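You operate a simulated robot arm through the tools that you are given. There is no shell and no other tool. Be economical: measure what you need, move in short steps, check, and stop when the job is done.

You run a simulated robot arm. Do the job below in one go: nothing can be reset, and whatever is moved stays where it is left.

Task
Put things in order on the measuring bench. At the end: the blue tin from the measuring bench stands where the green cup stood; the green cup from the measuring bench stands where the clear jar (marked "MUNG") stood; the brown clod from the measuring bench stands where the blue tin stood; the clear jar from the measuring bench is on the white carton (marked "BULB 1"); whatever was shut is shut again. Leave all else as you found it, and nothing knocked over. Set down upright: jar.

It is judged by the outcome, as a careful person would: the job done as asked, and still so three seconds after it is handed in. It fails if anything else is knocked over, pushed out of place, dropped, spilled or broken.

Robot
A 7-joint arm with a two-finger parallel gripper, fixed in place. Base frame: the origin is at the foot of the arm, x ahead of it, y to its left, z up; the work surface is at about z = 800. Units: mm, degrees, N and s.
With the tool pointing down near the work surface it reaches from about 300 to 700 mm from the base axis. Its first joint turns from -66.0 to 66.0 degrees. Payload 1.57 kg.
Tool frame: the origin (TCP) lies between the finger pads and is the grasp point; the fingertips stand 30 mm ahead of it; z points along the fingers, y is the line along which they close. The gripper opens to 110 mm. The fingers are 24 mm wide and 12 mm thick; the gripper's body (48 by 112 mm) begins 78 mm behind the TCP.
Orientation is told as [roll, pitch, yaw] about the base's x, y, z axes, in that order, counted from this pose: with the fingers straight down and closing along the base's y, the tool's x points along the base's -x, its y along +y and its z along -z.

Tools
- The arm moves only by the tool drive_tool. Its argument "series" is a list of rows, each an object (a shift or turn left out is 0, a gripper value left out holds the last) with "hand": the finger opening in mm, from 0 to 110; "travel": the shift along the tool's x, y, z in units of 400 mm (1.0 is 400 mm), a list of three; "turn": the turn, a rotation vector about the tool's x, y, z in units of 180 degrees (1.0 is 180 degrees), a list of three. In form: [{"hand": hand, "travel": [dx, dy, dz], "turn": [ax, ay, az]}, ...]. A call has 1 to 8 rows; each row is the pose to reach, as a shift and turn from the pose commanded when the call began, along the tool's axes at that moment. A call with a number of a shift or a turn outside -1 to 1 is refused whole. Rows are played at 5 a second. More than 50 mm and 8.6 degrees between two rows, or a gripper value outside its range, and nothing of the call is played. A pose out of reach is approached as far as the arm can. The call stops where the force on the tool passes 40 N (or 10 N more than at its start, if that is more) or the arm is blocked; 0.2 s more then pass. Each finger travels about 108 mm/s and halts on what it meets, pressing with about 35 N; the grip force reading is that of the motor and also rises with nothing between the fingers. The clock runs only during rows and for 0.2 s after the last one: add rows that repeat a pose to give the fingers time. The reply holds the time, the measured pose of the TCP, the force on the tool along the base axes, the opening and the grip force, in the units named above and with some noise, with the torque about the TCP (base axes, N m) and any sound that the robot's microphone picked up.
- Cameras (640 x 400 px; columns grow to the right, rows downward): "scene" is fixed at [168.1, -395.5, 1396.8]; the picture's right is [0.76, -0.65, 0.00], its down [-0.42, -0.48, -0.77] and it looks along [0.51, 0.58, -0.63] (base axes); focal length 302 px, centre (320, 200). "wrist" rides on the gripper at [70, 16, -141] in the tool frame; the picture's right is [-0.23, 0.97, 0.00], its down [-0.86, -0.20, -0.48] and it looks along [-0.47, -0.11, 0.88] (tool axes); focal length 222 px, centre (320, 200). There is no depth. A picture from a camera that has moved, and an enlarged one, comes with that camera's place and axes in the base frame and with its lens.
- capture(camera): a new picture of that camera. No time passes.
- inspect(camera, box): a new picture of the part [left, top, right, bottom] of that camera's present view, enlarged. No time passes.
- finish_job(): hands the job in; it is judged then, once.

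Go step by step. Nothing tells you positions but the pictures and the camera data: compare them with the known pose of the tool, close in by small moves and look again before you grip or let go. The budget is 120 turns and 64 pictures, counting those below and the enlarged ones. Unless the task says otherwise, let go and move clear before handing in, and close with one line.

The tools are called after "Request:" as name(argument=value, ...) on one line, values as JSON. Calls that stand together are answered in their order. drive_tool: Moves the arm, as the interface text tells. Its arguments: {"type":"object","properties":{"series":{"type":"array","items":{"type":"object","properties":{"hand":{"type":"number"},"travel":{"type":"array","items":{"type":"number"}},"turn":{"type":"array","items":{"type":"number"}}}}}},"required":["series"]} The other tools are called the same way: capture (camera) takes a picture; inspect (camera, box) takes an enlarged picture of a part of a camera's view; finish_job () hands the job in.

At the start:

```text
t: 0.0
tool_pos: [379.4, -162.1, 1181.7]
tcp_rot: [0.1, 0.0, 0.0]
force: [-0.6, -0.2, -0.2]
ft_torque: [-0.01, -0.01, 0.01]
grip_width: 110.2
gripper_force: 0.1
```

scene: 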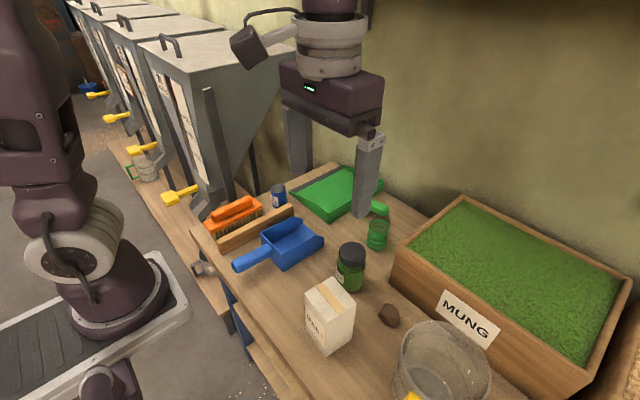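
wrist: 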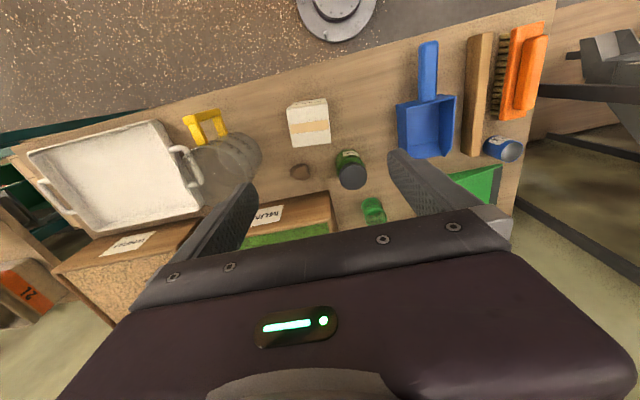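

I see a bench with a blue tin, green cup, jar with black lid, white carton and brown clod. I'll look closer to measure them.

Request:
inspect(camera="scene", box=[290, 210, 450, 360])

Request:
inspect(camera="scene", box=[190, 150, 410, 290])

Request:
inspect(camera="wrist", box=[260, 80, 540, 255])

```text
2.67 times, centred on (370, 285) of scene
camera zoom: at [168.1, -395.5, 1396.8], right [0.76, -0.65, 0.0], down [-0.42, -0.48, -0.77], along [0.51, 0.58, -0.63], focal length 805 px, centre (187, -27)
```

zoom: 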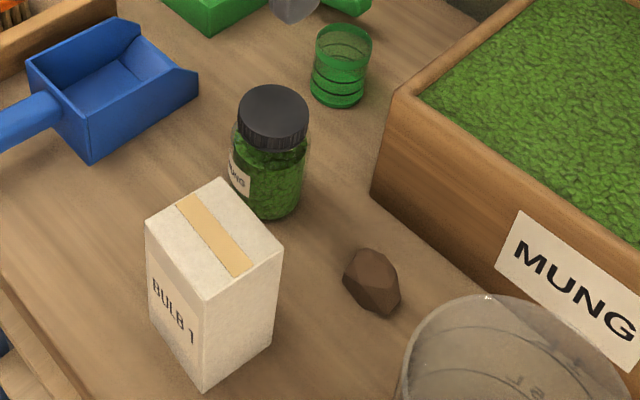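

```text
2.86 times, centred on (300, 220) of scene
camera zoom: at [168.1, -395.5, 1396.8], right [0.76, -0.65, 0.0], down [-0.42, -0.48, -0.77], along [0.51, 0.58, -0.63], focal length 863 px, centre (377, 143)
```

zoom: 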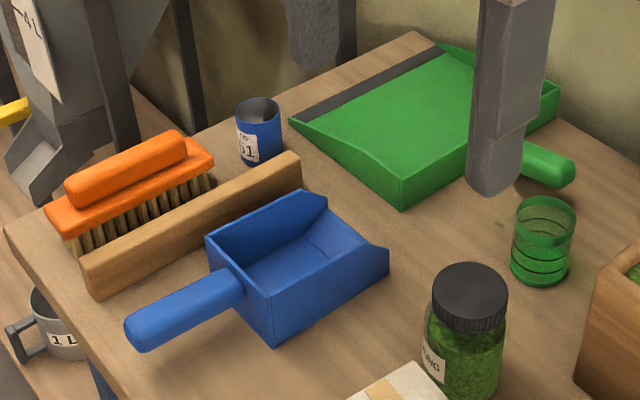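

```text
2.29 times, centred on (400, 168) of wrist
camera zoom: at [308.0, -145.4, 1323.8], right [0.23, 0.97, 0.0], down [0.86, -0.2, 0.48], along [0.47, -0.11, -0.88], focal length 508 px, centre (137, 274)
```

zoom: 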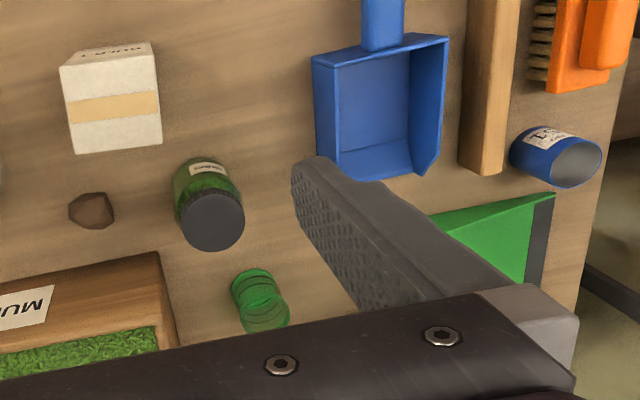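

The jar is at about (503,-121), the cup at (640,-84), the tin at (541,222) and the clod at (492,-242). The carton top is centred at about (378,-181), z≈929. Next I move above the jar and look again.

Request:
drive_tool(series=[{"hand": 100, "travel": [-0.062, 0.021, 0.076]}, {"travel": [-0.124, 0.042, 0.152]}, {"travel": [-0.186, 0.063, 0.228]}, {"travel": [-0.248, 0.084, 0.304]}, {"travel": [-0.31, 0.105, 0.38]}, {"travel": [-0.31, 0.105, 0.38]}])

Request:
capture(camera="wrist")

Request:
capture(camera="scene")

```text
t: 1.4
tool_pos: [503.1, -120.7, 1029.8]
tcp_rot: [0.0, 0.0, 0.0]
force: [0.7, 0.0, -0.1]
ft_torque: [-0.03, 0.0, 0.01]
grip_width: 100.1
gripper_force: 0.1
```

```text
58 pictures are left
camera wrist: at [432.4, -103.8, 1171.6], right [0.23, 0.97, 0.0], down [0.85, -0.2, 0.48], along [0.47, -0.11, -0.88], focal length 222 px, centre (320, 200)
```

wrist: 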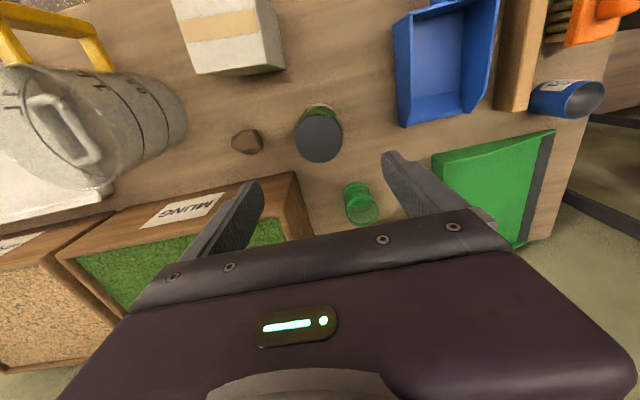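

```text
57 pictures are left
```

scene: 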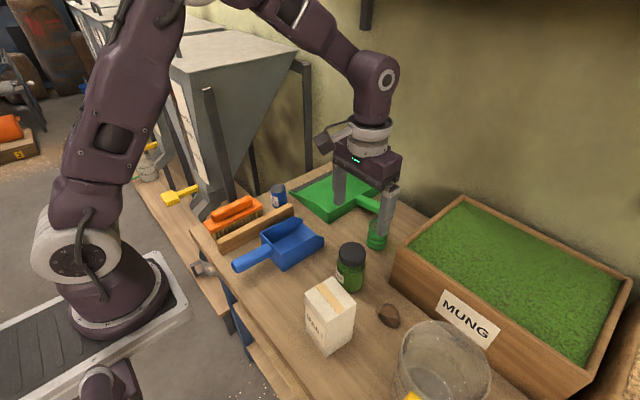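

The jar sits almost under the tool, at about (497,-120). I'll descend part way and check the alignment.

Request:
drive_tool(series=[{"travel": [0.015, 0.002, 0.1]}, {"travel": [0.015, 0.002, 0.19]}, {"travel": [0.015, 0.002, 0.19]}])

Request:
capture(camera="wrist")

Request:
inspect(camera="scene", box=[290, 170, 450, 320])

```text
t: 2.2
tool_pos: [495.2, -120.1, 953.8]
tcp_rot: [0.1, 0.0, 0.0]
force: [-0.1, 0.3, -0.2]
ft_torque: [0.03, -0.04, -0.01]
grip_width: 100.2
gripper_force: 0.0
```

```text
56 pictures are left
camera wrist: at [425.4, -103.8, 1095.1], right [0.23, 0.97, 0.0], down [0.86, -0.2, 0.48], along [0.47, -0.11, -0.88], focal length 222 px, centre (320, 200)
```

wrist: 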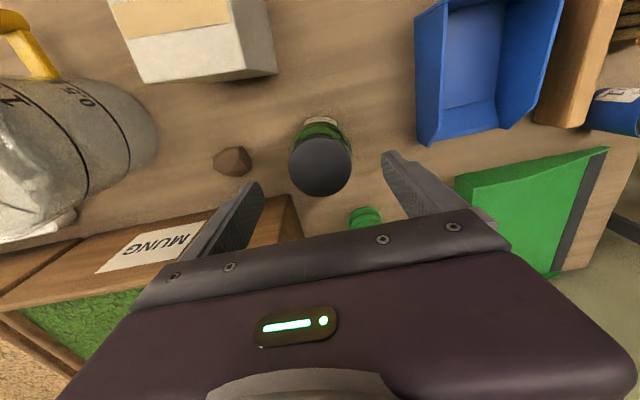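

```text
2.67 times, centred on (370, 245) of scene
camera zoom: at [168.1, -395.5, 1396.8], right [0.76, -0.65, 0.0], down [-0.42, -0.48, -0.77], along [0.51, 0.58, -0.63], focal length 805 px, centre (187, 80)
```

zoom: 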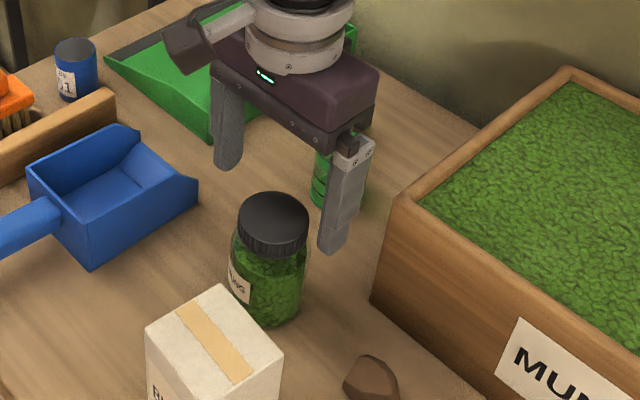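

The jar is aligned, so I'll descend around it and grip.

Request:
drive_tool(series=[{"travel": [-0.004, 0, 0.1]}, {"travel": [-0.004, 0, 0.2]}, {"travel": [-0.004, 0, 0.27]}, {"travel": [-0.004, 0, 0.27]}])

Request:
inspect(camera="scene", box=[290, 170, 450, 320])

```text
t: 3.2
tool_pos: [498.3, -120.3, 845.8]
tcp_rot: [0.0, 0.1, -0.1]
force: [-0.7, -0.5, 0.1]
ft_torque: [0.01, -0.04, -0.01]
grip_width: 100.0
gripper_force: 0.0
```

```text
2.67 times, centred on (370, 245) of scene
camera zoom: at [168.1, -395.5, 1396.8], right [0.76, -0.65, 0.0], down [-0.42, -0.48, -0.77], along [0.51, 0.58, -0.63], focal length 805 px, centre (187, 80)
```

zoom: 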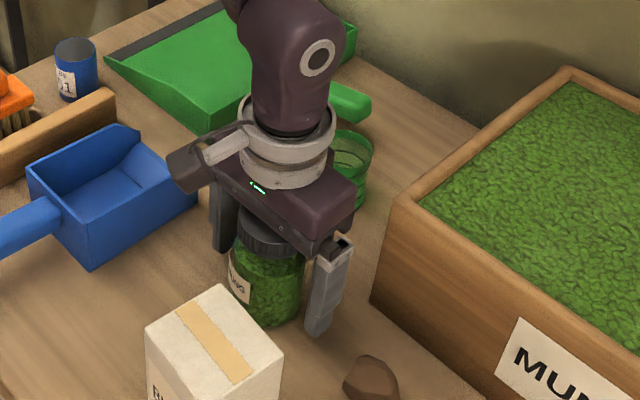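

Request:
drive_tool(series=[{"hand": 80}, {"hand": 65}, {"hand": 54}, {"hand": 54}, {"hand": 54}])

```text
t: 4.4
tool_pos: [498.8, -119.4, 846.3]
tcp_rot: [0.0, 0.0, 0.0]
force: [-0.1, -0.1, 0.5]
ft_torque: [-0.07, -0.01, -0.02]
grip_width: 65.6
gripper_force: 35.0
```

The jar is gripped at a width of 65.6. I'll lift it straight up by 150 mm.

Request:
drive_tool(series=[{"travel": [0, 0, -0.03]}, {"travel": [0, 0, -0.12]}, {"travel": [0, 0, -0.22]}, {"travel": [0, 0, -0.32]}, {"travel": [0, 0, -0.42]}, {"travel": [0, 0, -0.42]}])

Request:
inspect(camera="scene", box=[290, 170, 450, 320])

Request:
inspect(camera="wrist", box=[100, 0, 420, 200])

```text
t: 5.8
tool_pos: [498.2, -120.2, 1011.2]
tcp_rot: [-0.1, 0.0, 0.1]
force: [-0.2, -0.5, -3.3]
ft_torque: [0.01, 0.02, -0.04]
grip_width: 65.2
gripper_force: 34.5
```

```text
2.67 times, centred on (370, 245) of scene
camera zoom: at [168.1, -395.5, 1396.8], right [0.76, -0.65, 0.0], down [-0.42, -0.48, -0.77], along [0.51, 0.58, -0.63], focal length 805 px, centre (187, 80)
```

zoom: 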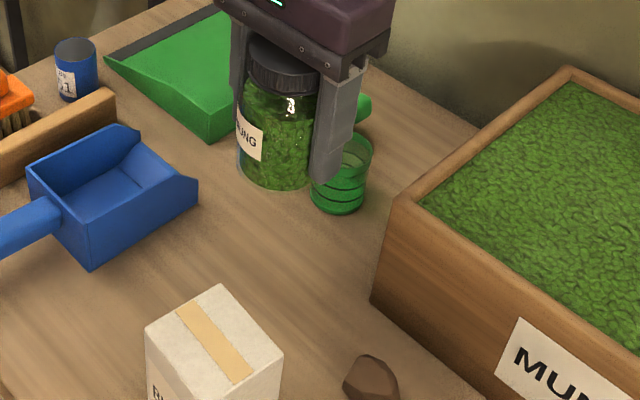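

```text
2.00 times, centred on (260, 100) of wrist
camera zoom: at [427.5, -103.3, 1154.6], right [0.23, 0.97, 0.0], down [0.86, -0.2, 0.48], along [0.47, -0.11, -0.88], focal length 444 px, centre (440, 400)
```

zoom: 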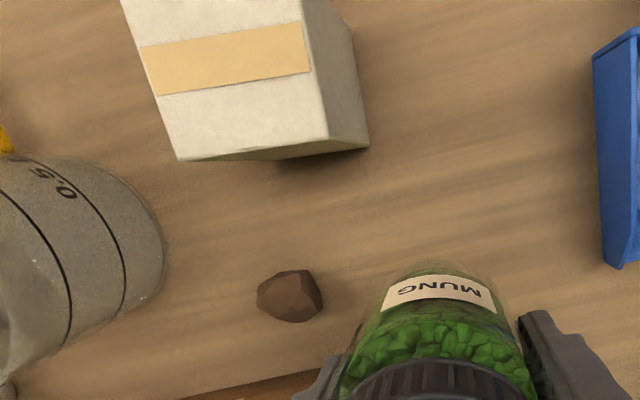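

The jar is held upright. I'll carry it over the carton's centre at about (378,-181), with its base well above the top.

Request:
drive_tool(series=[{"travel": [0, 0, -0.06]}, {"travel": [0.075, -0.039, -0.06]}, {"travel": [0.15, -0.077, -0.06]}, {"travel": [0.225, -0.115, -0.06]}, {"travel": [0.3, -0.153, -0.06]}, {"travel": [0.3, -0.153, -0.06]}])

Request:
inspect(camera="scene", box=[250, 200, 410, 360])

Request:
capture(camera="wrist")

```text
t: 7.2
tool_pos: [378.9, -181.0, 1038.2]
tcp_rot: [0.1, 0.0, 0.1]
force: [0.3, 0.0, -3.9]
ft_torque: [0.01, -0.02, 0.01]
grip_width: 65.3
gripper_force: 35.4
```

```text
2.50 times, centred on (330, 280) of scene
camera zoom: at [168.1, -395.5, 1396.8], right [0.76, -0.65, 0.0], down [-0.42, -0.48, -0.77], along [0.51, 0.58, -0.63], focal length 755 px, centre (295, 0)
```

zoom: 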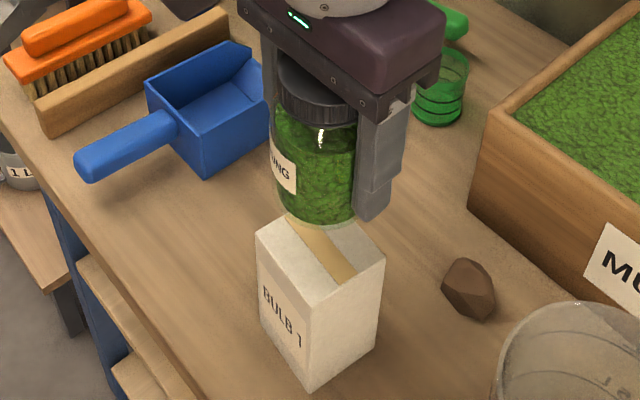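

```text
50 pictures are left
camera wrist: at [307.7, -164.0, 1180.5], right [0.23, 0.97, 0.0], down [0.86, -0.2, 0.48], along [0.47, -0.11, -0.88], focal length 222 px, centre (320, 200)
```

wrist: 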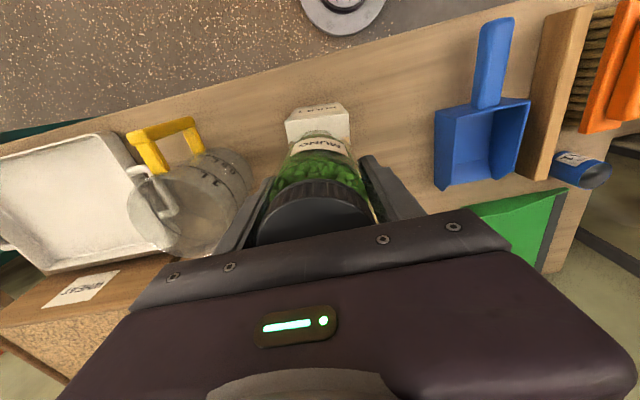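

The jar is over the carton. I'll lower it to just above the top and check.

Request:
drive_tool(series=[{"travel": [0, 0, 0.06]}, {"travel": [0, 0, 0.11]}, {"travel": [0, 0, 0.135]}, {"travel": [0, 0, 0.135]}])

Request:
inspect(camera="scene", box=[280, 240, 380, 340])

Request:
inspect(camera="wrist", box=[240, 90, 400, 190])

```text
t: 8.2
tool_pos: [377.5, -179.6, 984.0]
tcp_rot: [0.1, 0.1, 0.0]
force: [0.0, -0.2, -3.8]
ft_torque: [0.03, -0.04, 0.02]
grip_width: 65.4
gripper_force: 35.0
```

```text
4.00 times, centred on (330, 290) of scene
camera zoom: at [168.1, -395.5, 1396.8], right [0.76, -0.65, 0.0], down [-0.42, -0.48, -0.77], along [0.51, 0.58, -0.63], focal length 1208 px, centre (280, -160)
```

zoom: 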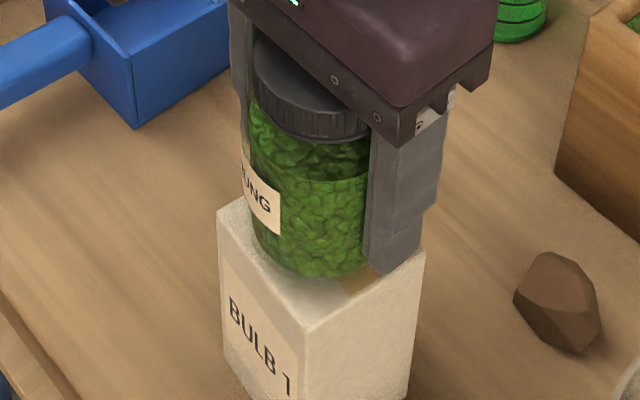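

```text
4.00 times, centred on (320, 140) of wrist
camera zoom: at [307.5, -163.5, 1125.9], right [0.23, 0.97, 0.0], down [0.86, -0.2, 0.48], along [0.47, -0.11, -0.88], focal length 888 px, centre (320, 440)
```

zoom: 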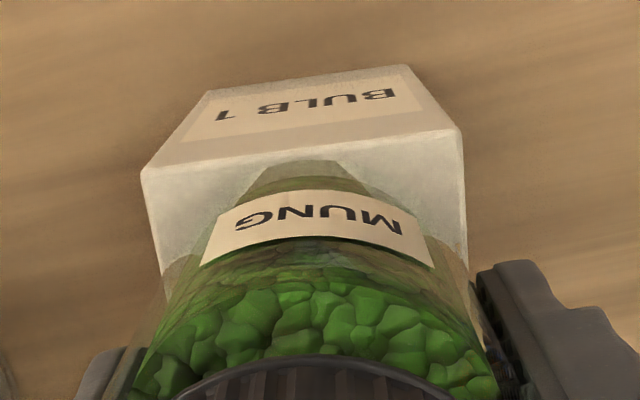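

The jar is centred over the carton. I'll lower it in small steps until the force shows contact.

Request:
drive_tool(series=[{"travel": [0, 0, 0.01]}, {"travel": [0, 0, 0.02]}, {"travel": [0, 0, 0.02]}])

```text
t: 9.0
tool_pos: [378.3, -179.6, 974.5]
tcp_rot: [0.0, 0.0, 0.1]
force: [0.2, 0.6, 6.8]
ft_torque: [0.05, 0.08, -0.09]
grip_width: 65.1
gripper_force: 35.1
```

The force shows contact, so I'll release and look.

Request:
drive_tool(series=[{"hand": 66}, {"hand": 72}, {"hand": 84}, {"hand": 96}, {"hand": 96}])

Request:
inspect(camera="scene", box=[280, 240, 380, 340])

```text
t: 10.2
tool_pos: [379.5, -179.5, 974.9]
tcp_rot: [-0.1, 0.0, -0.1]
force: [0.1, 0.5, -0.1]
ft_torque: [0.0, -0.01, 0.0]
grip_width: 96.2
gripper_force: 0.0
```

```text
4.00 times, centred on (330, 290) of scene
camera zoom: at [168.1, -395.5, 1396.8], right [0.76, -0.65, 0.0], down [-0.42, -0.48, -0.77], along [0.51, 0.58, -0.63], focal length 1208 px, centre (280, -160)
```

zoom: 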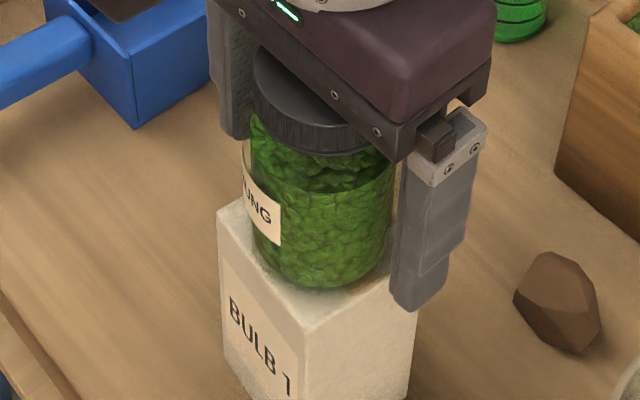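

The jar stands upright on the carton. I'll raise clear and move above the cup.

Request:
drive_tool(series=[{"travel": [0, 0, -0.1]}, {"travel": [0, 0, -0.2]}, {"travel": [0, 0, -0.28]}, {"travel": [-0.1, 0.037, -0.28]}, {"travel": [-0.2, 0.073, -0.28]}, {"travel": [-0.3, 0.11, -0.28]}, {"travel": [-0.4, 0.146, -0.28]}])

Request:
drive_tool(series=[{"hand": 90, "travel": [-0.1, 0.037, 0.05]}, {"travel": [-0.2, 0.073, 0.1]}, {"travel": [-0.24, 0.09, 0.2]}, {"travel": [-0.24, 0.09, 0.2]}])

Request:
capture(camera="wrist")

Request:
inspect(camera="scene", box=[290, 170, 450, 320])

```text
t: 11.8
tool_pos: [538.1, -120.7, 1089.0]
tcp_rot: [0.0, 0.0, -0.1]
force: [0.1, -0.3, 0.5]
ft_torque: [-0.01, 0.01, 0.01]
grip_width: 95.9
gripper_force: 0.0
```

```text
t: 12.8
tool_pos: [634.3, -87.7, 1006.7]
tcp_rot: [0.0, 0.0, 0.0]
force: [-0.1, 0.3, 0.2]
ft_torque: [0.0, -0.01, 0.0]
grip_width: 89.9
gripper_force: 0.1
```

```text
46 pictures are left
camera wrist: at [563.2, -70.1, 1149.7], right [0.23, 0.97, 0.0], down [0.85, -0.2, 0.48], along [0.47, -0.11, -0.88], focal length 222 px, centre (320, 200)
```

wrist: 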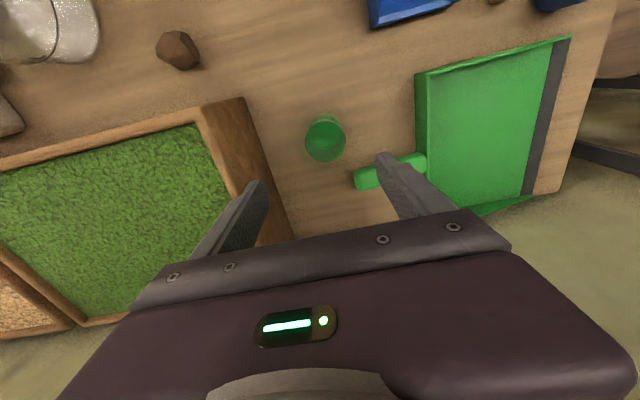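

```text
2.67 times, centred on (370, 245) of scene
camera zoom: at [168.1, -395.5, 1396.8], right [0.76, -0.65, 0.0], down [-0.42, -0.48, -0.77], along [0.51, 0.58, -0.63], focal length 805 px, centre (187, 80)
```

zoom: 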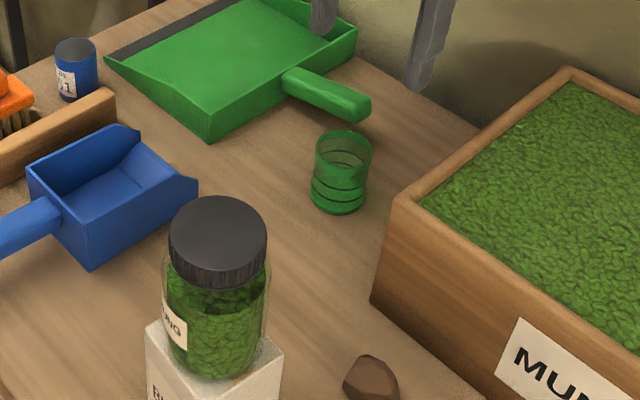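

The cup is at about (634,-79), and the dustpan and its handle are clear of the fingers. I'll shift slightly and descend, then check.

Request:
drive_tool(series=[{"travel": [0, 0.022, 0.1]}, {"travel": [0, 0.022, 0.19]}, {"travel": [0, 0.022, 0.19]}])

Request:
capture(camera="wrist")

Request:
inspect(camera="scene", box=[290, 150, 450, 250])

```text
t: 13.6
tool_pos: [633.3, -77.3, 931.6]
tcp_rot: [0.0, 0.0, 0.1]
force: [-0.4, -0.8, -0.6]
ft_torque: [-0.02, 0.03, -0.02]
grip_width: 89.8
gripper_force: 0.1
```

```text
44 pictures are left
camera wrist: at [563.0, -61.1, 1074.5], right [0.23, 0.97, 0.0], down [0.86, -0.2, 0.48], along [0.47, -0.11, -0.88], focal length 222 px, centre (320, 200)
```

wrist: 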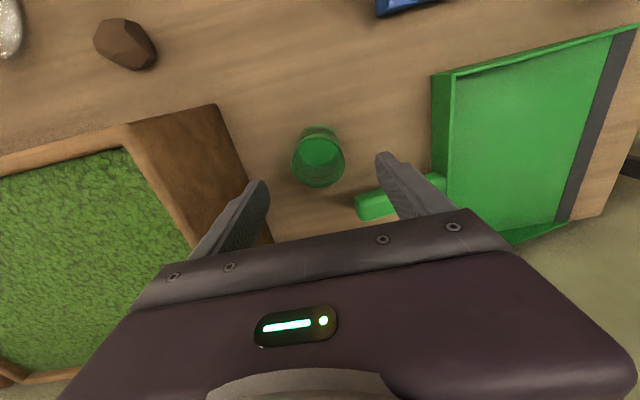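

```text
4.00 times, centred on (370, 200) of scene
camera zoom: at [168.1, -395.5, 1396.8], right [0.76, -0.65, 0.0], down [-0.42, -0.48, -0.77], along [0.51, 0.58, -0.63], focal length 1208 px, centre (120, 200)
```

zoom: 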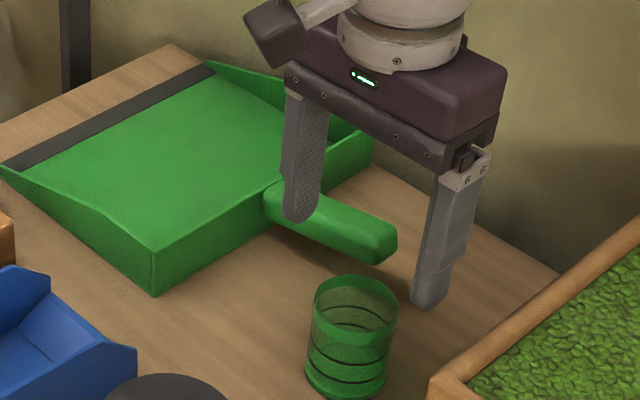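

The cup's centre is at about (633,-79). I'll descend to grip height.

Request:
drive_tool(series=[{"travel": [0, -0.003, 0.1]}, {"travel": [0, -0.003, 0.18]}, {"travel": [0, -0.003, 0.233]}, {"travel": [0, -0.003, 0.233]}])

Request:
inspect(camera="scene", box=[310, 170, 450, 260])

```text
t: 14.6
tool_pos: [634.4, -78.6, 838.0]
tcp_rot: [0.0, 0.0, 0.0]
force: [0.0, -0.1, 0.5]
ft_torque: [-0.01, 0.0, 0.03]
grip_width: 89.8
gripper_force: 0.0
```

```text
4.44 times, centred on (380, 215) of scene
camera zoom: at [168.1, -395.5, 1396.8], right [0.76, -0.65, 0.0], down [-0.42, -0.48, -0.77], along [0.51, 0.58, -0.63], focal length 1342 px, centre (53, 133)
```

zoom: 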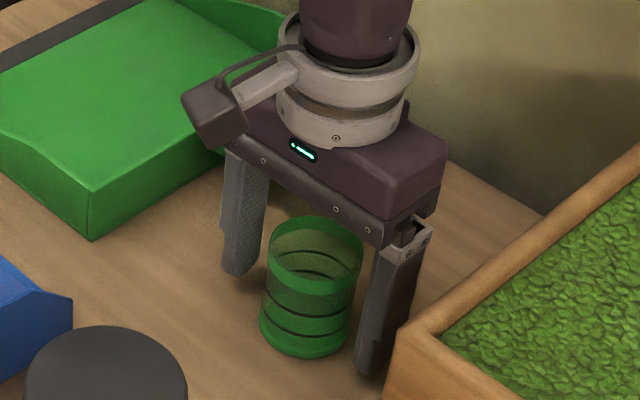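

Request:
drive_tool(series=[{"hand": 75}, {"hand": 62}, {"hand": 46}, {"hand": 46}, {"hand": 46}])

```text
t: 15.8
tool_pos: [634.3, -77.9, 839.5]
tcp_rot: [0.0, 0.0, 0.0]
force: [-0.3, 0.2, -0.6]
ft_torque: [-0.02, 0.05, -0.04]
grip_width: 50.4
gripper_force: 34.8
```

The cup is gripped at 50.4. I'll lift it and carry it to where the jar stood, (498,-120).

Request:
drive_tool(series=[{"travel": [0, 0, -0.03]}, {"travel": [0, 0, -0.12]}, {"travel": [0, 0, -0.2]}, {"travel": [0.1, -0.03, -0.2]}, {"travel": [0.2, -0.06, -0.2]}, {"travel": [0.3, -0.09, -0.2]}, {"travel": [0.34, -0.103, -0.2]}, {"travel": [0.34, -0.103, -0.2]}])

Request:
inspect(camera="scene", box=[270, 170, 430, 310])

```text
t: 17.6
tool_pos: [498.0, -119.8, 918.4]
tcp_rot: [0.0, 0.0, 0.0]
force: [1.1, -0.7, -0.3]
ft_torque: [0.01, -0.01, -0.02]
grip_width: 50.2
gripper_force: 35.4
```

```text
2.86 times, centred on (350, 240) of scene
camera zoom: at [168.1, -395.5, 1396.8], right [0.76, -0.65, 0.0], down [-0.42, -0.48, -0.77], along [0.51, 0.58, -0.63], focal length 863 px, centre (234, 86)
```

zoom: 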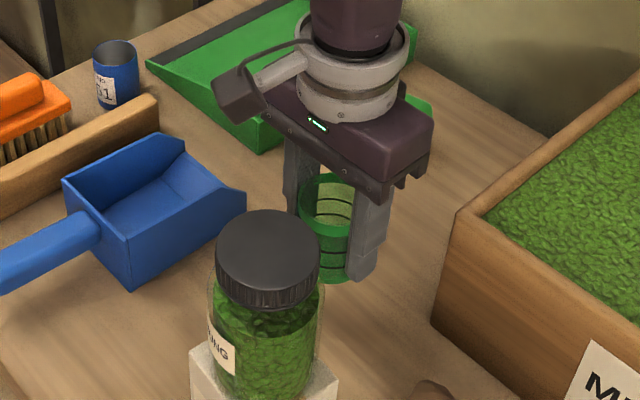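

The cup hangs straight and the wrist camera clears the jar by about 30 mm. I'll lower it.

Request:
drive_tool(series=[{"travel": [0, 0, 0.08]}, {"travel": [0, 0, 0.15]}, {"travel": [0, 0, 0.185]}, {"travel": [0, 0, 0.195]}, {"travel": [0, 0, 0.198]}, {"travel": [0, 0, 0.198]}])

```text
t: 19.0
tool_pos: [496.9, -119.7, 838.3]
tcp_rot: [0.0, -0.1, 0.0]
force: [0.2, 1.1, 9.7]
ft_torque: [0.12, 0.03, -0.06]
grip_width: 50.1
gripper_force: 35.1
```

The cup is in contact with the bench. I'll release it, then raise.

Request:
drive_tool(series=[{"hand": 52}, {"hand": 62}, {"hand": 80}, {"hand": 80}, {"travel": [0, 0, -0.1]}, {"travel": [0, 0, -0.2]}, {"travel": [0, 0, -0.3]}, {"travel": [0, 0, -0.4]}])

Request:
inspect(camera="scene", box=[270, 170, 430, 310])

```text
t: 20.8
tool_pos: [497.3, -118.6, 999.4]
tcp_rot: [0.0, -0.1, 0.0]
force: [-0.3, -0.6, -0.2]
ft_torque: [0.01, 0.02, 0.02]
grip_width: 80.2
gripper_force: 0.1
```

```text
2.86 times, centred on (350, 240) of scene
camera zoom: at [168.1, -395.5, 1396.8], right [0.76, -0.65, 0.0], down [-0.42, -0.48, -0.77], along [0.51, 0.58, -0.63], focal length 863 px, centre (234, 86)
```

zoom: 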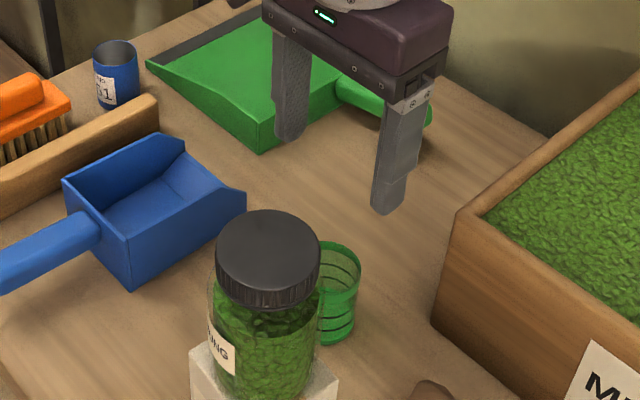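

The cup stands where the jar was. I'll head towards the tin, stopping short to look at the hopper clearance.

Request:
drive_tool(series=[{"travel": [-0.02, 0.11, 0]}, {"travel": [-0.04, 0.22, 0]}, {"travel": [-0.06, 0.33, 0]}, {"travel": [-0.08, 0.44, 0]}, {"travel": [-0.1, 0.55, 0]}, {"travel": [-0.11, 0.62, 0]}, {"travel": [-0.11, 0.62, 0]}])

Request:
capture(camera="wrist")

Request:
capture(camera="scene")

```text
t: 22.4
tool_pos: [543.6, 128.6, 998.6]
tcp_rot: [0.0, -0.1, 0.0]
force: [-0.3, 0.9, 0.2]
ft_torque: [-0.02, 0.0, 0.01]
grip_width: 79.8
gripper_force: 0.1
```

```text
39 pictures are left
camera wrist: at [472.4, 145.1, 1141.4], right [0.23, 0.97, 0.0], down [0.86, -0.2, 0.48], along [0.47, -0.11, -0.88], focal length 222 px, centre (320, 200)
```

wrist: 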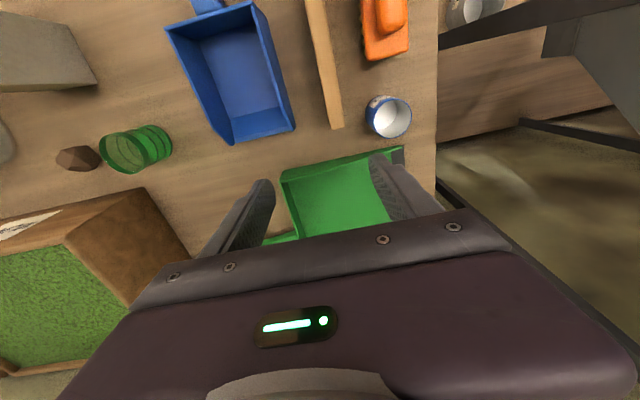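

```text
38 pictures are left
```

scene: 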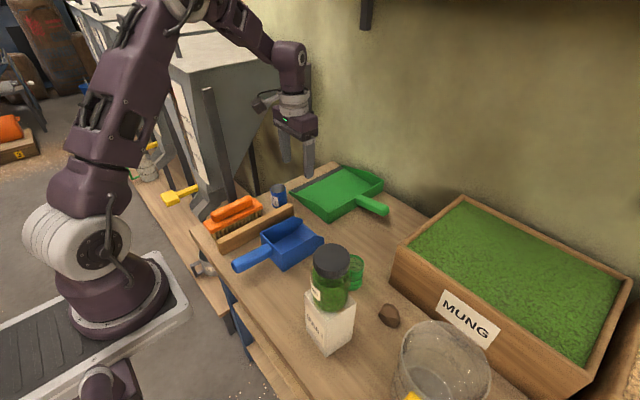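

The tin is at about (533,218). The hopper frame lies beyond the bench edge at y≳300, so there is room. I'll move above the tin and look.

Request:
drive_tool(series=[{"hand": 74, "travel": [0.01, 0.1, 0]}, {"travel": [0.02, 0.18, 0.02]}, {"travel": [0.026, 0.224, 0.1]}, {"travel": [0.026, 0.224, 0.16]}, {"travel": [0.026, 0.224, 0.16]}])

Request:
capture(camera="wrist")

Request:
inspect(camera="scene", box=[200, 80, 360, 230])

```text
t: 23.6
tool_pos: [532.5, 218.0, 935.2]
tcp_rot: [0.0, 0.0, 0.0]
force: [0.6, 0.0, -0.5]
ft_torque: [0.01, -0.02, -0.02]
grip_width: 74.0
gripper_force: 0.0
```

```text
37 pictures are left
camera wrist: at [461.3, 234.2, 1076.5], right [0.23, 0.97, 0.0], down [0.86, -0.2, 0.48], along [0.47, -0.11, -0.88], focal length 222 px, centre (320, 200)
```

wrist: 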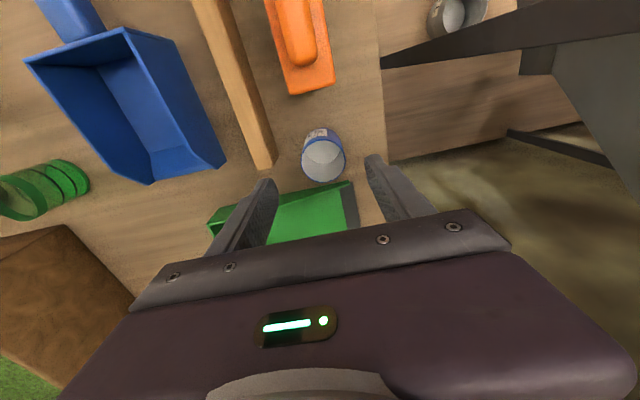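

```text
2.67 times, centred on (280, 155) of scene
camera zoom: at [168.1, -395.5, 1396.8], right [0.76, -0.65, 0.0], down [-0.42, -0.48, -0.77], along [0.51, 0.58, -0.63], focal length 805 px, centre (427, 320)
```

zoom: 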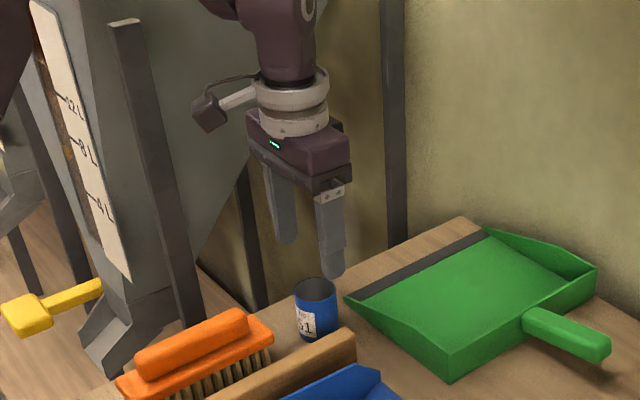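

The tin's centre is at about (531,221) and the bar's face at y≈162. I'll narrow the opening to 68 and descend.

Request:
drive_tool(series=[{"hand": 68, "travel": [0, 0.0075, 0.05]}, {"travel": [0, 0.0075, 0.12]}, {"travel": [0, 0.0075, 0.15]}, {"travel": [0, 0.0075, 0.15]}])

Request:
capture(camera="wrist")

Request:
inspect(camera="scene", box=[230, 140, 330, 230])

```text
t: 24.6
tool_pos: [531.8, 220.8, 874.7]
tcp_rot: [0.0, 0.0, 0.0]
force: [-0.1, 0.2, -0.3]
ft_torque: [0.01, 0.02, -0.01]
grip_width: 68.0
gripper_force: 0.0
```

```text
35 pictures are left
camera wrist: at [461.5, 237.2, 1017.1], right [0.23, 0.97, 0.0], down [0.86, -0.2, 0.48], along [0.47, -0.11, -0.88], focal length 222 px, centre (320, 200)
```

wrist: 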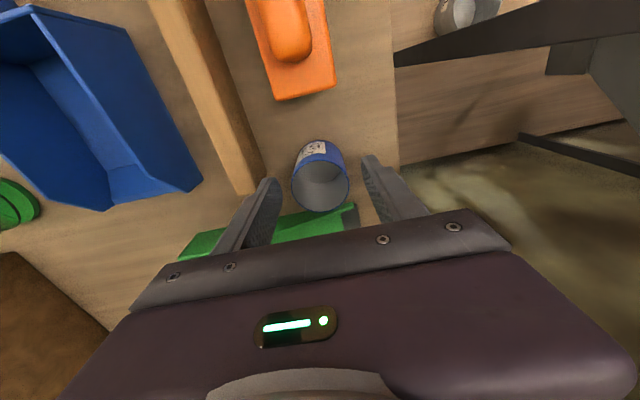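

```text
4.44 times, centred on (280, 185) of scene
camera zoom: at [168.1, -395.5, 1396.8], right [0.76, -0.65, 0.0], down [-0.42, -0.48, -0.77], along [0.51, 0.58, -0.63], focal length 1342 px, centre (498, 267)
```

zoom: 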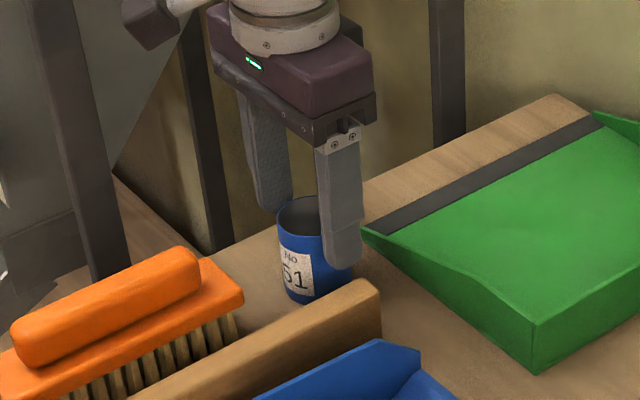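

The tin is centred between the fingers. I'll go down and close.

Request:
drive_tool(series=[{"travel": [-0.003, 0, 0.05]}, {"travel": [-0.003, 0, 0.09]}, {"travel": [-0.003, 0, 0.09]}, {"hand": 55, "travel": [-0.003, 0, 0.09]}, {"hand": 42, "travel": [-0.003, 0, 0.09]}, {"hand": 40, "travel": [-0.003, 0, 0.09]}, {"hand": 40, "travel": [-0.003, 0, 0.09]}])

```text
t: 26.2
tool_pos: [532.6, 220.5, 839.3]
tcp_rot: [0.0, -0.1, -0.1]
force: [0.1, -0.7, 0.8]
ft_torque: [0.01, 0.02, -0.02]
grip_width: 42.8
gripper_force: 34.9
```

The tin is gripped at 42.8. I'll lift it and check.

Request:
drive_tool(series=[{"travel": [0, 0, -0.03]}, {"travel": [0, 0, -0.12]}, {"travel": [0, 0, -0.22]}, {"travel": [0, 0, -0.3]}, {"travel": [0, -0.1, -0.3]}, {"travel": [0, -0.2, -0.3]}, {"travel": [0, -0.2, -0.3]}])

Request:
inspect(camera="scene", box=[200, 120, 360, 230])

```text
t: 27.8
tool_pos: [533.4, 141.6, 959.6]
tcp_rot: [0.1, 0.0, 0.0]
force: [0.7, 0.7, -0.2]
ft_torque: [0.01, -0.02, 0.01]
grip_width: 41.8
gripper_force: 35.0
```

```text
3.64 times, centred on (280, 175) of scene
camera zoom: at [168.1, -395.5, 1396.8], right [0.76, -0.65, 0.0], down [-0.42, -0.48, -0.77], along [0.51, 0.58, -0.63], focal length 1098 px, centre (466, 291)
```

zoom: 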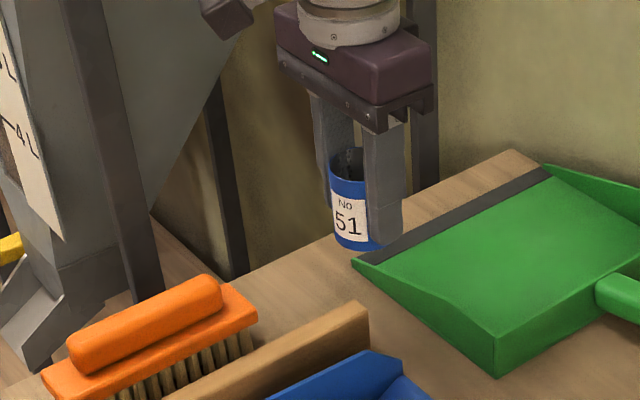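

The tin is held upright. I'll carry it to where the cup stood, (634,-78.5).

Request:
drive_tool(series=[{"travel": [-0.042, -0.09, 0]}, {"travel": [-0.084, -0.18, 0]}, {"travel": [-0.126, -0.275, 0]}, {"travel": [-0.168, -0.37, 0]}, {"travel": [-0.21, -0.46, 0]}, {"travel": [-0.252, -0.55, 0]}, {"travel": [-0.252, -0.55, 0]}])

Request:
inspect(camera="scene", box=[290, 150, 450, 260])

```text
t: 29.4
tool_pos: [635.0, -79.0, 959.9]
tcp_rot: [0.0, 0.0, -0.1]
force: [-0.6, -0.2, -0.7]
ft_torque: [0.02, -0.03, 0.0]
grip_width: 41.6
gripper_force: 35.0
```

```text
3.64 times, centred on (370, 205) of scene
camera zoom: at [168.1, -395.5, 1396.8], right [0.76, -0.65, 0.0], down [-0.42, -0.48, -0.77], along [0.51, 0.58, -0.63], focal length 1098 px, centre (138, 182)
```

zoom: 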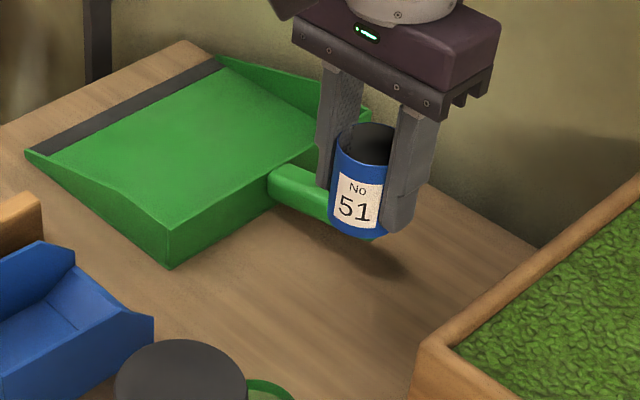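

The tin is upright and over the spot. I'll lower it.

Request:
drive_tool(series=[{"travel": [0, 0, 0.1]}, {"travel": [0, 0, 0.2]}, {"travel": [0, 0, 0.27]}, {"travel": [0, 0, 0.29]}, {"travel": [0, 0, 0.298]}, {"travel": [0, 0, 0.302]}, {"travel": [0, 0, 0.302]}])

Request:
inspect(camera="scene", box=[290, 150, 450, 260])

```text
t: 31.0
tool_pos: [633.9, -78.9, 838.4]
tcp_rot: [0.0, -0.1, 0.0]
force: [-4.6, 0.8, 13.5]
ft_torque: [0.01, 0.12, -0.03]
grip_width: 41.6
gripper_force: 34.6
```

```text
3.64 times, centred on (370, 205) of scene
camera zoom: at [167.7, -395.4, 1396.9], right [0.76, -0.65, 0.0], down [-0.41, -0.48, -0.77], along [0.51, 0.58, -0.63], focal length 1098 px, centre (138, 182)
```

zoom: 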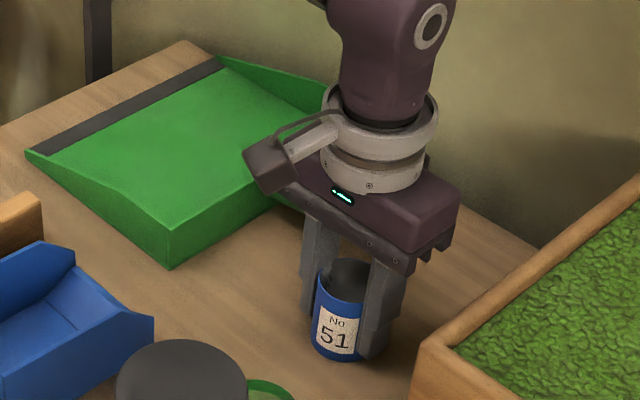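

The tin is on the bench. I'll release and raise.

Request:
drive_tool(series=[{"hand": 43, "travel": [0, 0, -0.002]}, {"hand": 52, "travel": [0, 0, -0.002]}, {"hand": 72, "travel": [0, 0, -0.002]}, {"hand": 74, "travel": [0, 0, -0.002]}, {"travel": [0, 0, -0.1]}, {"travel": [0, 0, -0.2]}, {"travel": [0, 0, -0.3]}, {"travel": [0, 0, -0.38]}])

Request:
capture(camera="scene")

Request:
capture(camera="wrist")

```text
t: 32.8
tool_pos: [634.6, -79.6, 990.9]
tcp_rot: [-0.1, 0.0, 0.0]
force: [0.0, 0.7, -0.1]
ft_torque: [-0.03, -0.02, 0.04]
grip_width: 74.1
gripper_force: 0.1
```

```text
30 pictures are left
```

scene: 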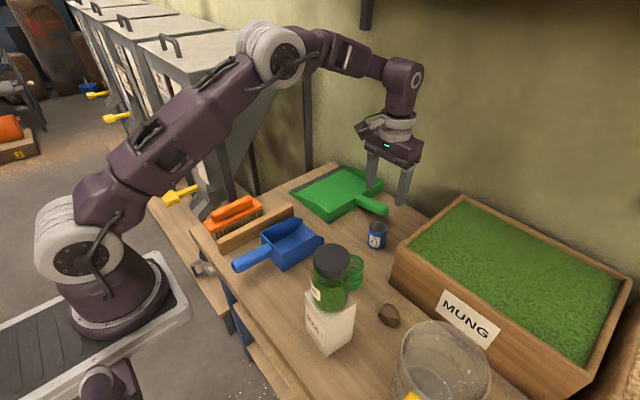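

```text
29 pictures are left
camera wrist: at [563.7, -62.9, 1133.3], right [0.23, 0.97, 0.0], down [0.86, -0.2, 0.48], along [0.47, -0.11, -0.88], focal length 222 px, centre (320, 200)
```

wrist: 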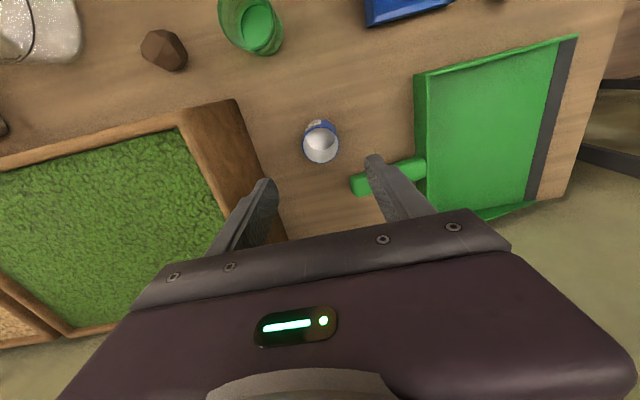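

The tin stands upright where the cup was. Next is the clod; I'll move high above it with a +28° yaw so the wrist camera keeps clear of the jar, then look.

Request:
drive_tool(series=[{"hand": 80, "travel": [0.05, -0.058, -0.1]}, {"travel": [0.111, -0.127, -0.15]}, {"travel": [0.172, -0.197, -0.15]}, {"travel": [0.233, -0.267, -0.15], "turn": [0, 0, -0.04]}, {"travel": [0.294, -0.337, -0.15], "turn": [0, 0, -0.08]}, {"travel": [0.355, -0.407, -0.15], "turn": [0, 0, -0.12]}, {"travel": [0.355, -0.407, -0.15], "turn": [0, 0, -0.155]}, {"travel": [0.355, -0.407, -0.15], "turn": [0, 0, -0.155]}])

Request:
capture(camera="wrist")

Request:
inspect(camera="scene", box=[300, 220, 520, 400])

```text
refused: row 1 steps farther than a row can; nothing moved
```

```text
28 pictures are left
camera wrist: at [563.7, -62.9, 1133.3], right [0.23, 0.97, 0.0], down [0.86, -0.2, 0.48], along [0.47, -0.11, -0.88], focal length 222 px, centre (320, 200)
```

wrist: 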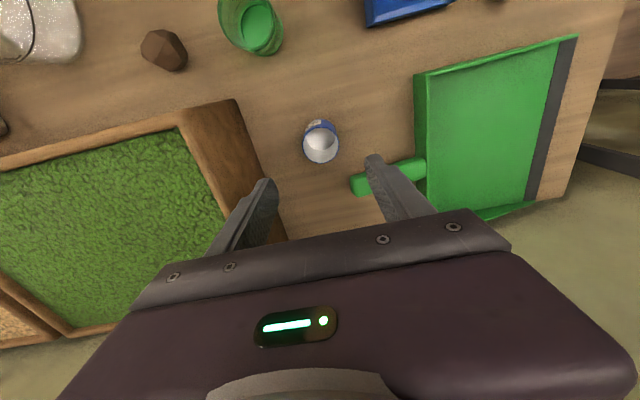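

```text
2.22 times, centred on (410, 310) of scene
camera zoom: at [168.1, -395.5, 1396.8], right [0.76, -0.65, 0.0], down [-0.42, -0.48, -0.77], along [0.51, 0.58, -0.63], focal length 671 px, centre (120, -44)
```

zoom: 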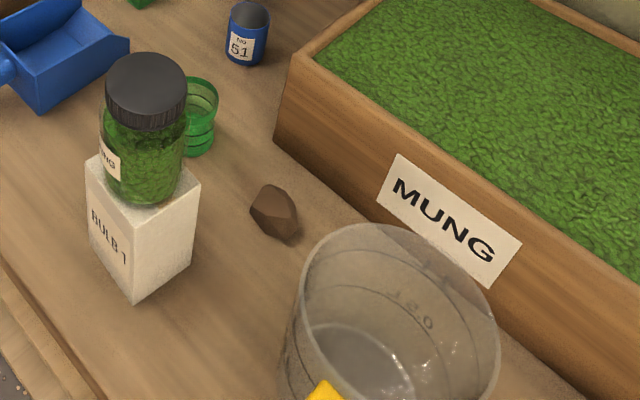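

The first step was too long, so nothing moved. I'll use smaller steps.

Request:
drive_tool(series=[{"hand": 80, "travel": [0.05, -0.058, -0.08]}, {"travel": [0.111, -0.127, -0.15]}, {"travel": [0.172, -0.197, -0.15]}, {"travel": [0.233, -0.267, -0.15], "turn": [0, 0, -0.04]}, {"travel": [0.294, -0.337, -0.15], "turn": [0, 0, -0.08]}, {"travel": [0.355, -0.407, -0.15], "turn": [0, 0, -0.12]}, {"travel": [0.355, -0.407, -0.15], "turn": [0, 0, -0.155]}, {"travel": [0.355, -0.407, -0.15], "turn": [0, 0, -0.155]}])

Request:
capture(camera="wrist")

```text
t: 34.6
tool_pos: [491.5, -242.9, 1050.0]
tcp_rot: [0.0, 0.0, 27.9]
force: [0.2, -0.4, 0.1]
ft_torque: [-0.02, -0.02, -0.02]
grip_width: 80.2
gripper_force: 0.0
```

```text
26 pictures are left
camera wrist: at [421.6, -260.3, 1193.1], right [-0.26, 0.97, 0.0], down [0.85, 0.23, 0.48], along [0.46, 0.12, -0.88], focal length 222 px, centre (320, 200)
```

wrist: 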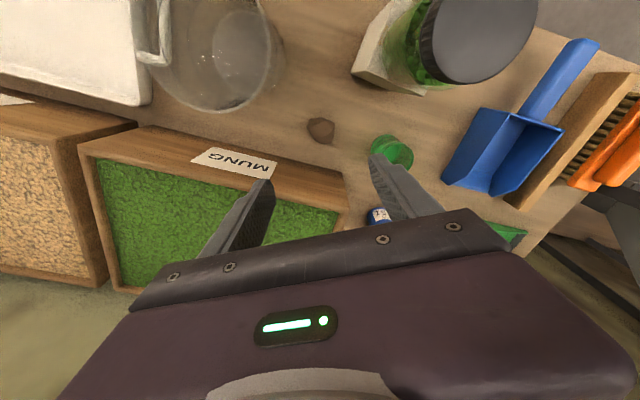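

The clod is at about (490,-242), and the jug rim and jar both have clearance. I'll descend part way and look.

Request:
drive_tool(series=[{"hand": 72, "travel": [0, 0, 0.11]}, {"travel": [0, 0, 0.22]}, {"travel": [0, 0, 0.33]}, {"travel": [0, 0, 0.42]}, {"travel": [0, 0, 0.42]}])

Request:
capture(camera="wrist")

Request:
inspect(camera="scene", box=[320, 220, 480, 350])

```text
t: 35.8
tool_pos: [491.8, -242.9, 880.8]
tcp_rot: [0.0, 0.0, 27.8]
force: [-0.1, 0.6, 0.0]
ft_torque: [0.04, 0.02, -0.01]
grip_width: 72.3
gripper_force: 0.0
```

```text
25 pictures are left
camera wrist: at [421.6, -260.3, 1023.3], right [-0.26, 0.97, 0.0], down [0.85, 0.22, 0.48], along [0.46, 0.12, -0.88], focal length 222 px, centre (320, 200)
```

wrist: 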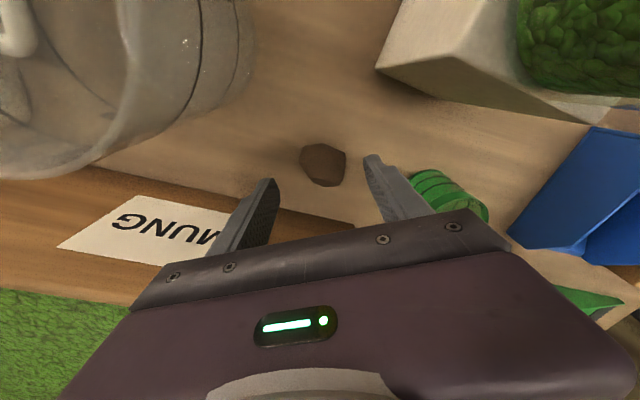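

```text
3.08 times, centred on (400, 285) of scene
camera zoom: at [168.1, -395.5, 1396.8], right [0.76, -0.65, 0.0], down [-0.42, -0.48, -0.77], along [0.51, 0.58, -0.63], focal length 929 px, centre (74, -62)
```

zoom: 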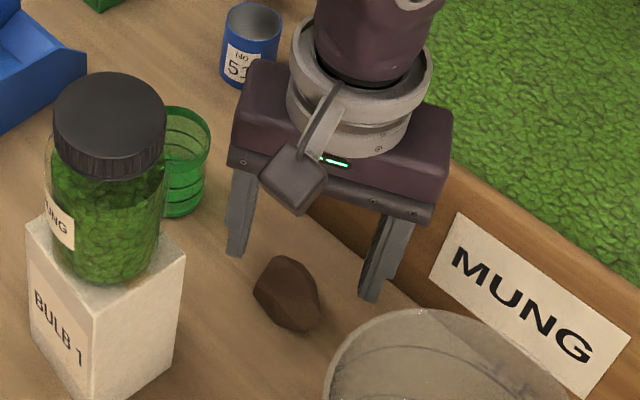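

The clod's centre is at about (489,-240). I'll shift slightly, then descend so the tips are just above the bench.

Request:
drive_tool(series=[{"travel": [0.001, 0.009, 0.04]}, {"travel": [0.001, 0.009, 0.09]}, {"travel": [0.001, 0.009, 0.117]}, {"travel": [0.001, 0.009, 0.117]}])

Request:
inspect(camera="scene", box=[320, 220, 480, 350])

Request:
inspect(camera="wrist", box=[220, 120, 420, 245])

```text
t: 36.8
tool_pos: [489.6, -238.0, 835.2]
tcp_rot: [0.1, 0.0, 27.9]
force: [0.3, -0.7, -0.3]
ft_torque: [0.01, 0.03, 0.01]
grip_width: 72.2
gripper_force: 0.1
```

```text
3.08 times, centred on (400, 285) of scene
camera zoom: at [168.1, -395.5, 1396.8], right [0.76, -0.65, 0.0], down [-0.42, -0.48, -0.77], along [0.51, 0.58, -0.63], focal length 929 px, centre (74, -62)
```

zoom: 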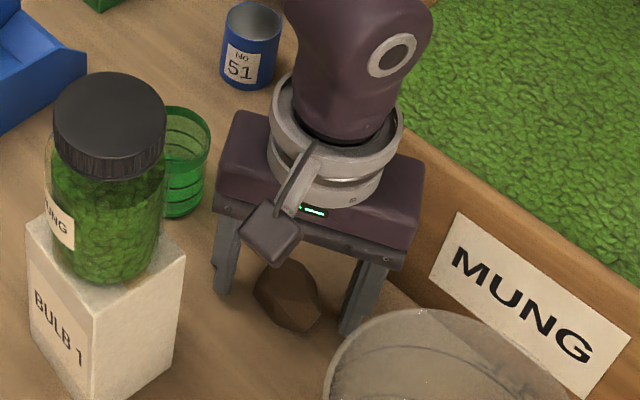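

```text
3.20 times, centred on (320, 182) of wrist
camera zoom: at [419.4, -256.8, 977.1], right [-0.25, 0.97, 0.0], down [0.85, 0.22, 0.48], along [0.46, 0.12, -0.88], focal length 711 px, centre (320, 256)
```

zoom: 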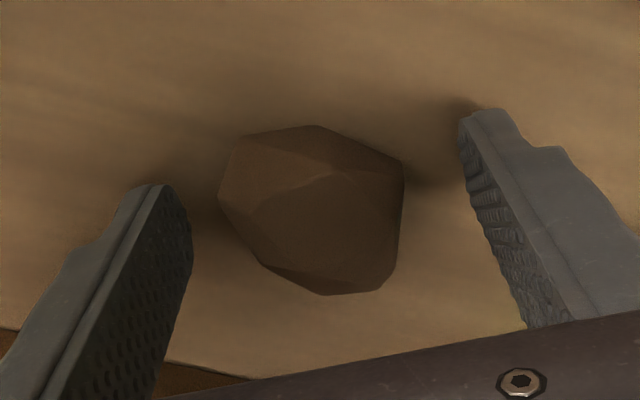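

The clod is well centred, so I'll close gently.

Request:
drive_tool(series=[{"hand": 60}, {"hand": 52}, {"hand": 48}, {"hand": 46}, {"hand": 44}, {"hand": 44}])

```text
t: 38.2
tool_pos: [489.9, -237.6, 835.3]
tcp_rot: [0.0, -0.1, 28.0]
force: [0.3, -0.8, -0.4]
ft_torque: [0.03, 0.01, -0.02]
grip_width: 45.0
gripper_force: 5.0
```

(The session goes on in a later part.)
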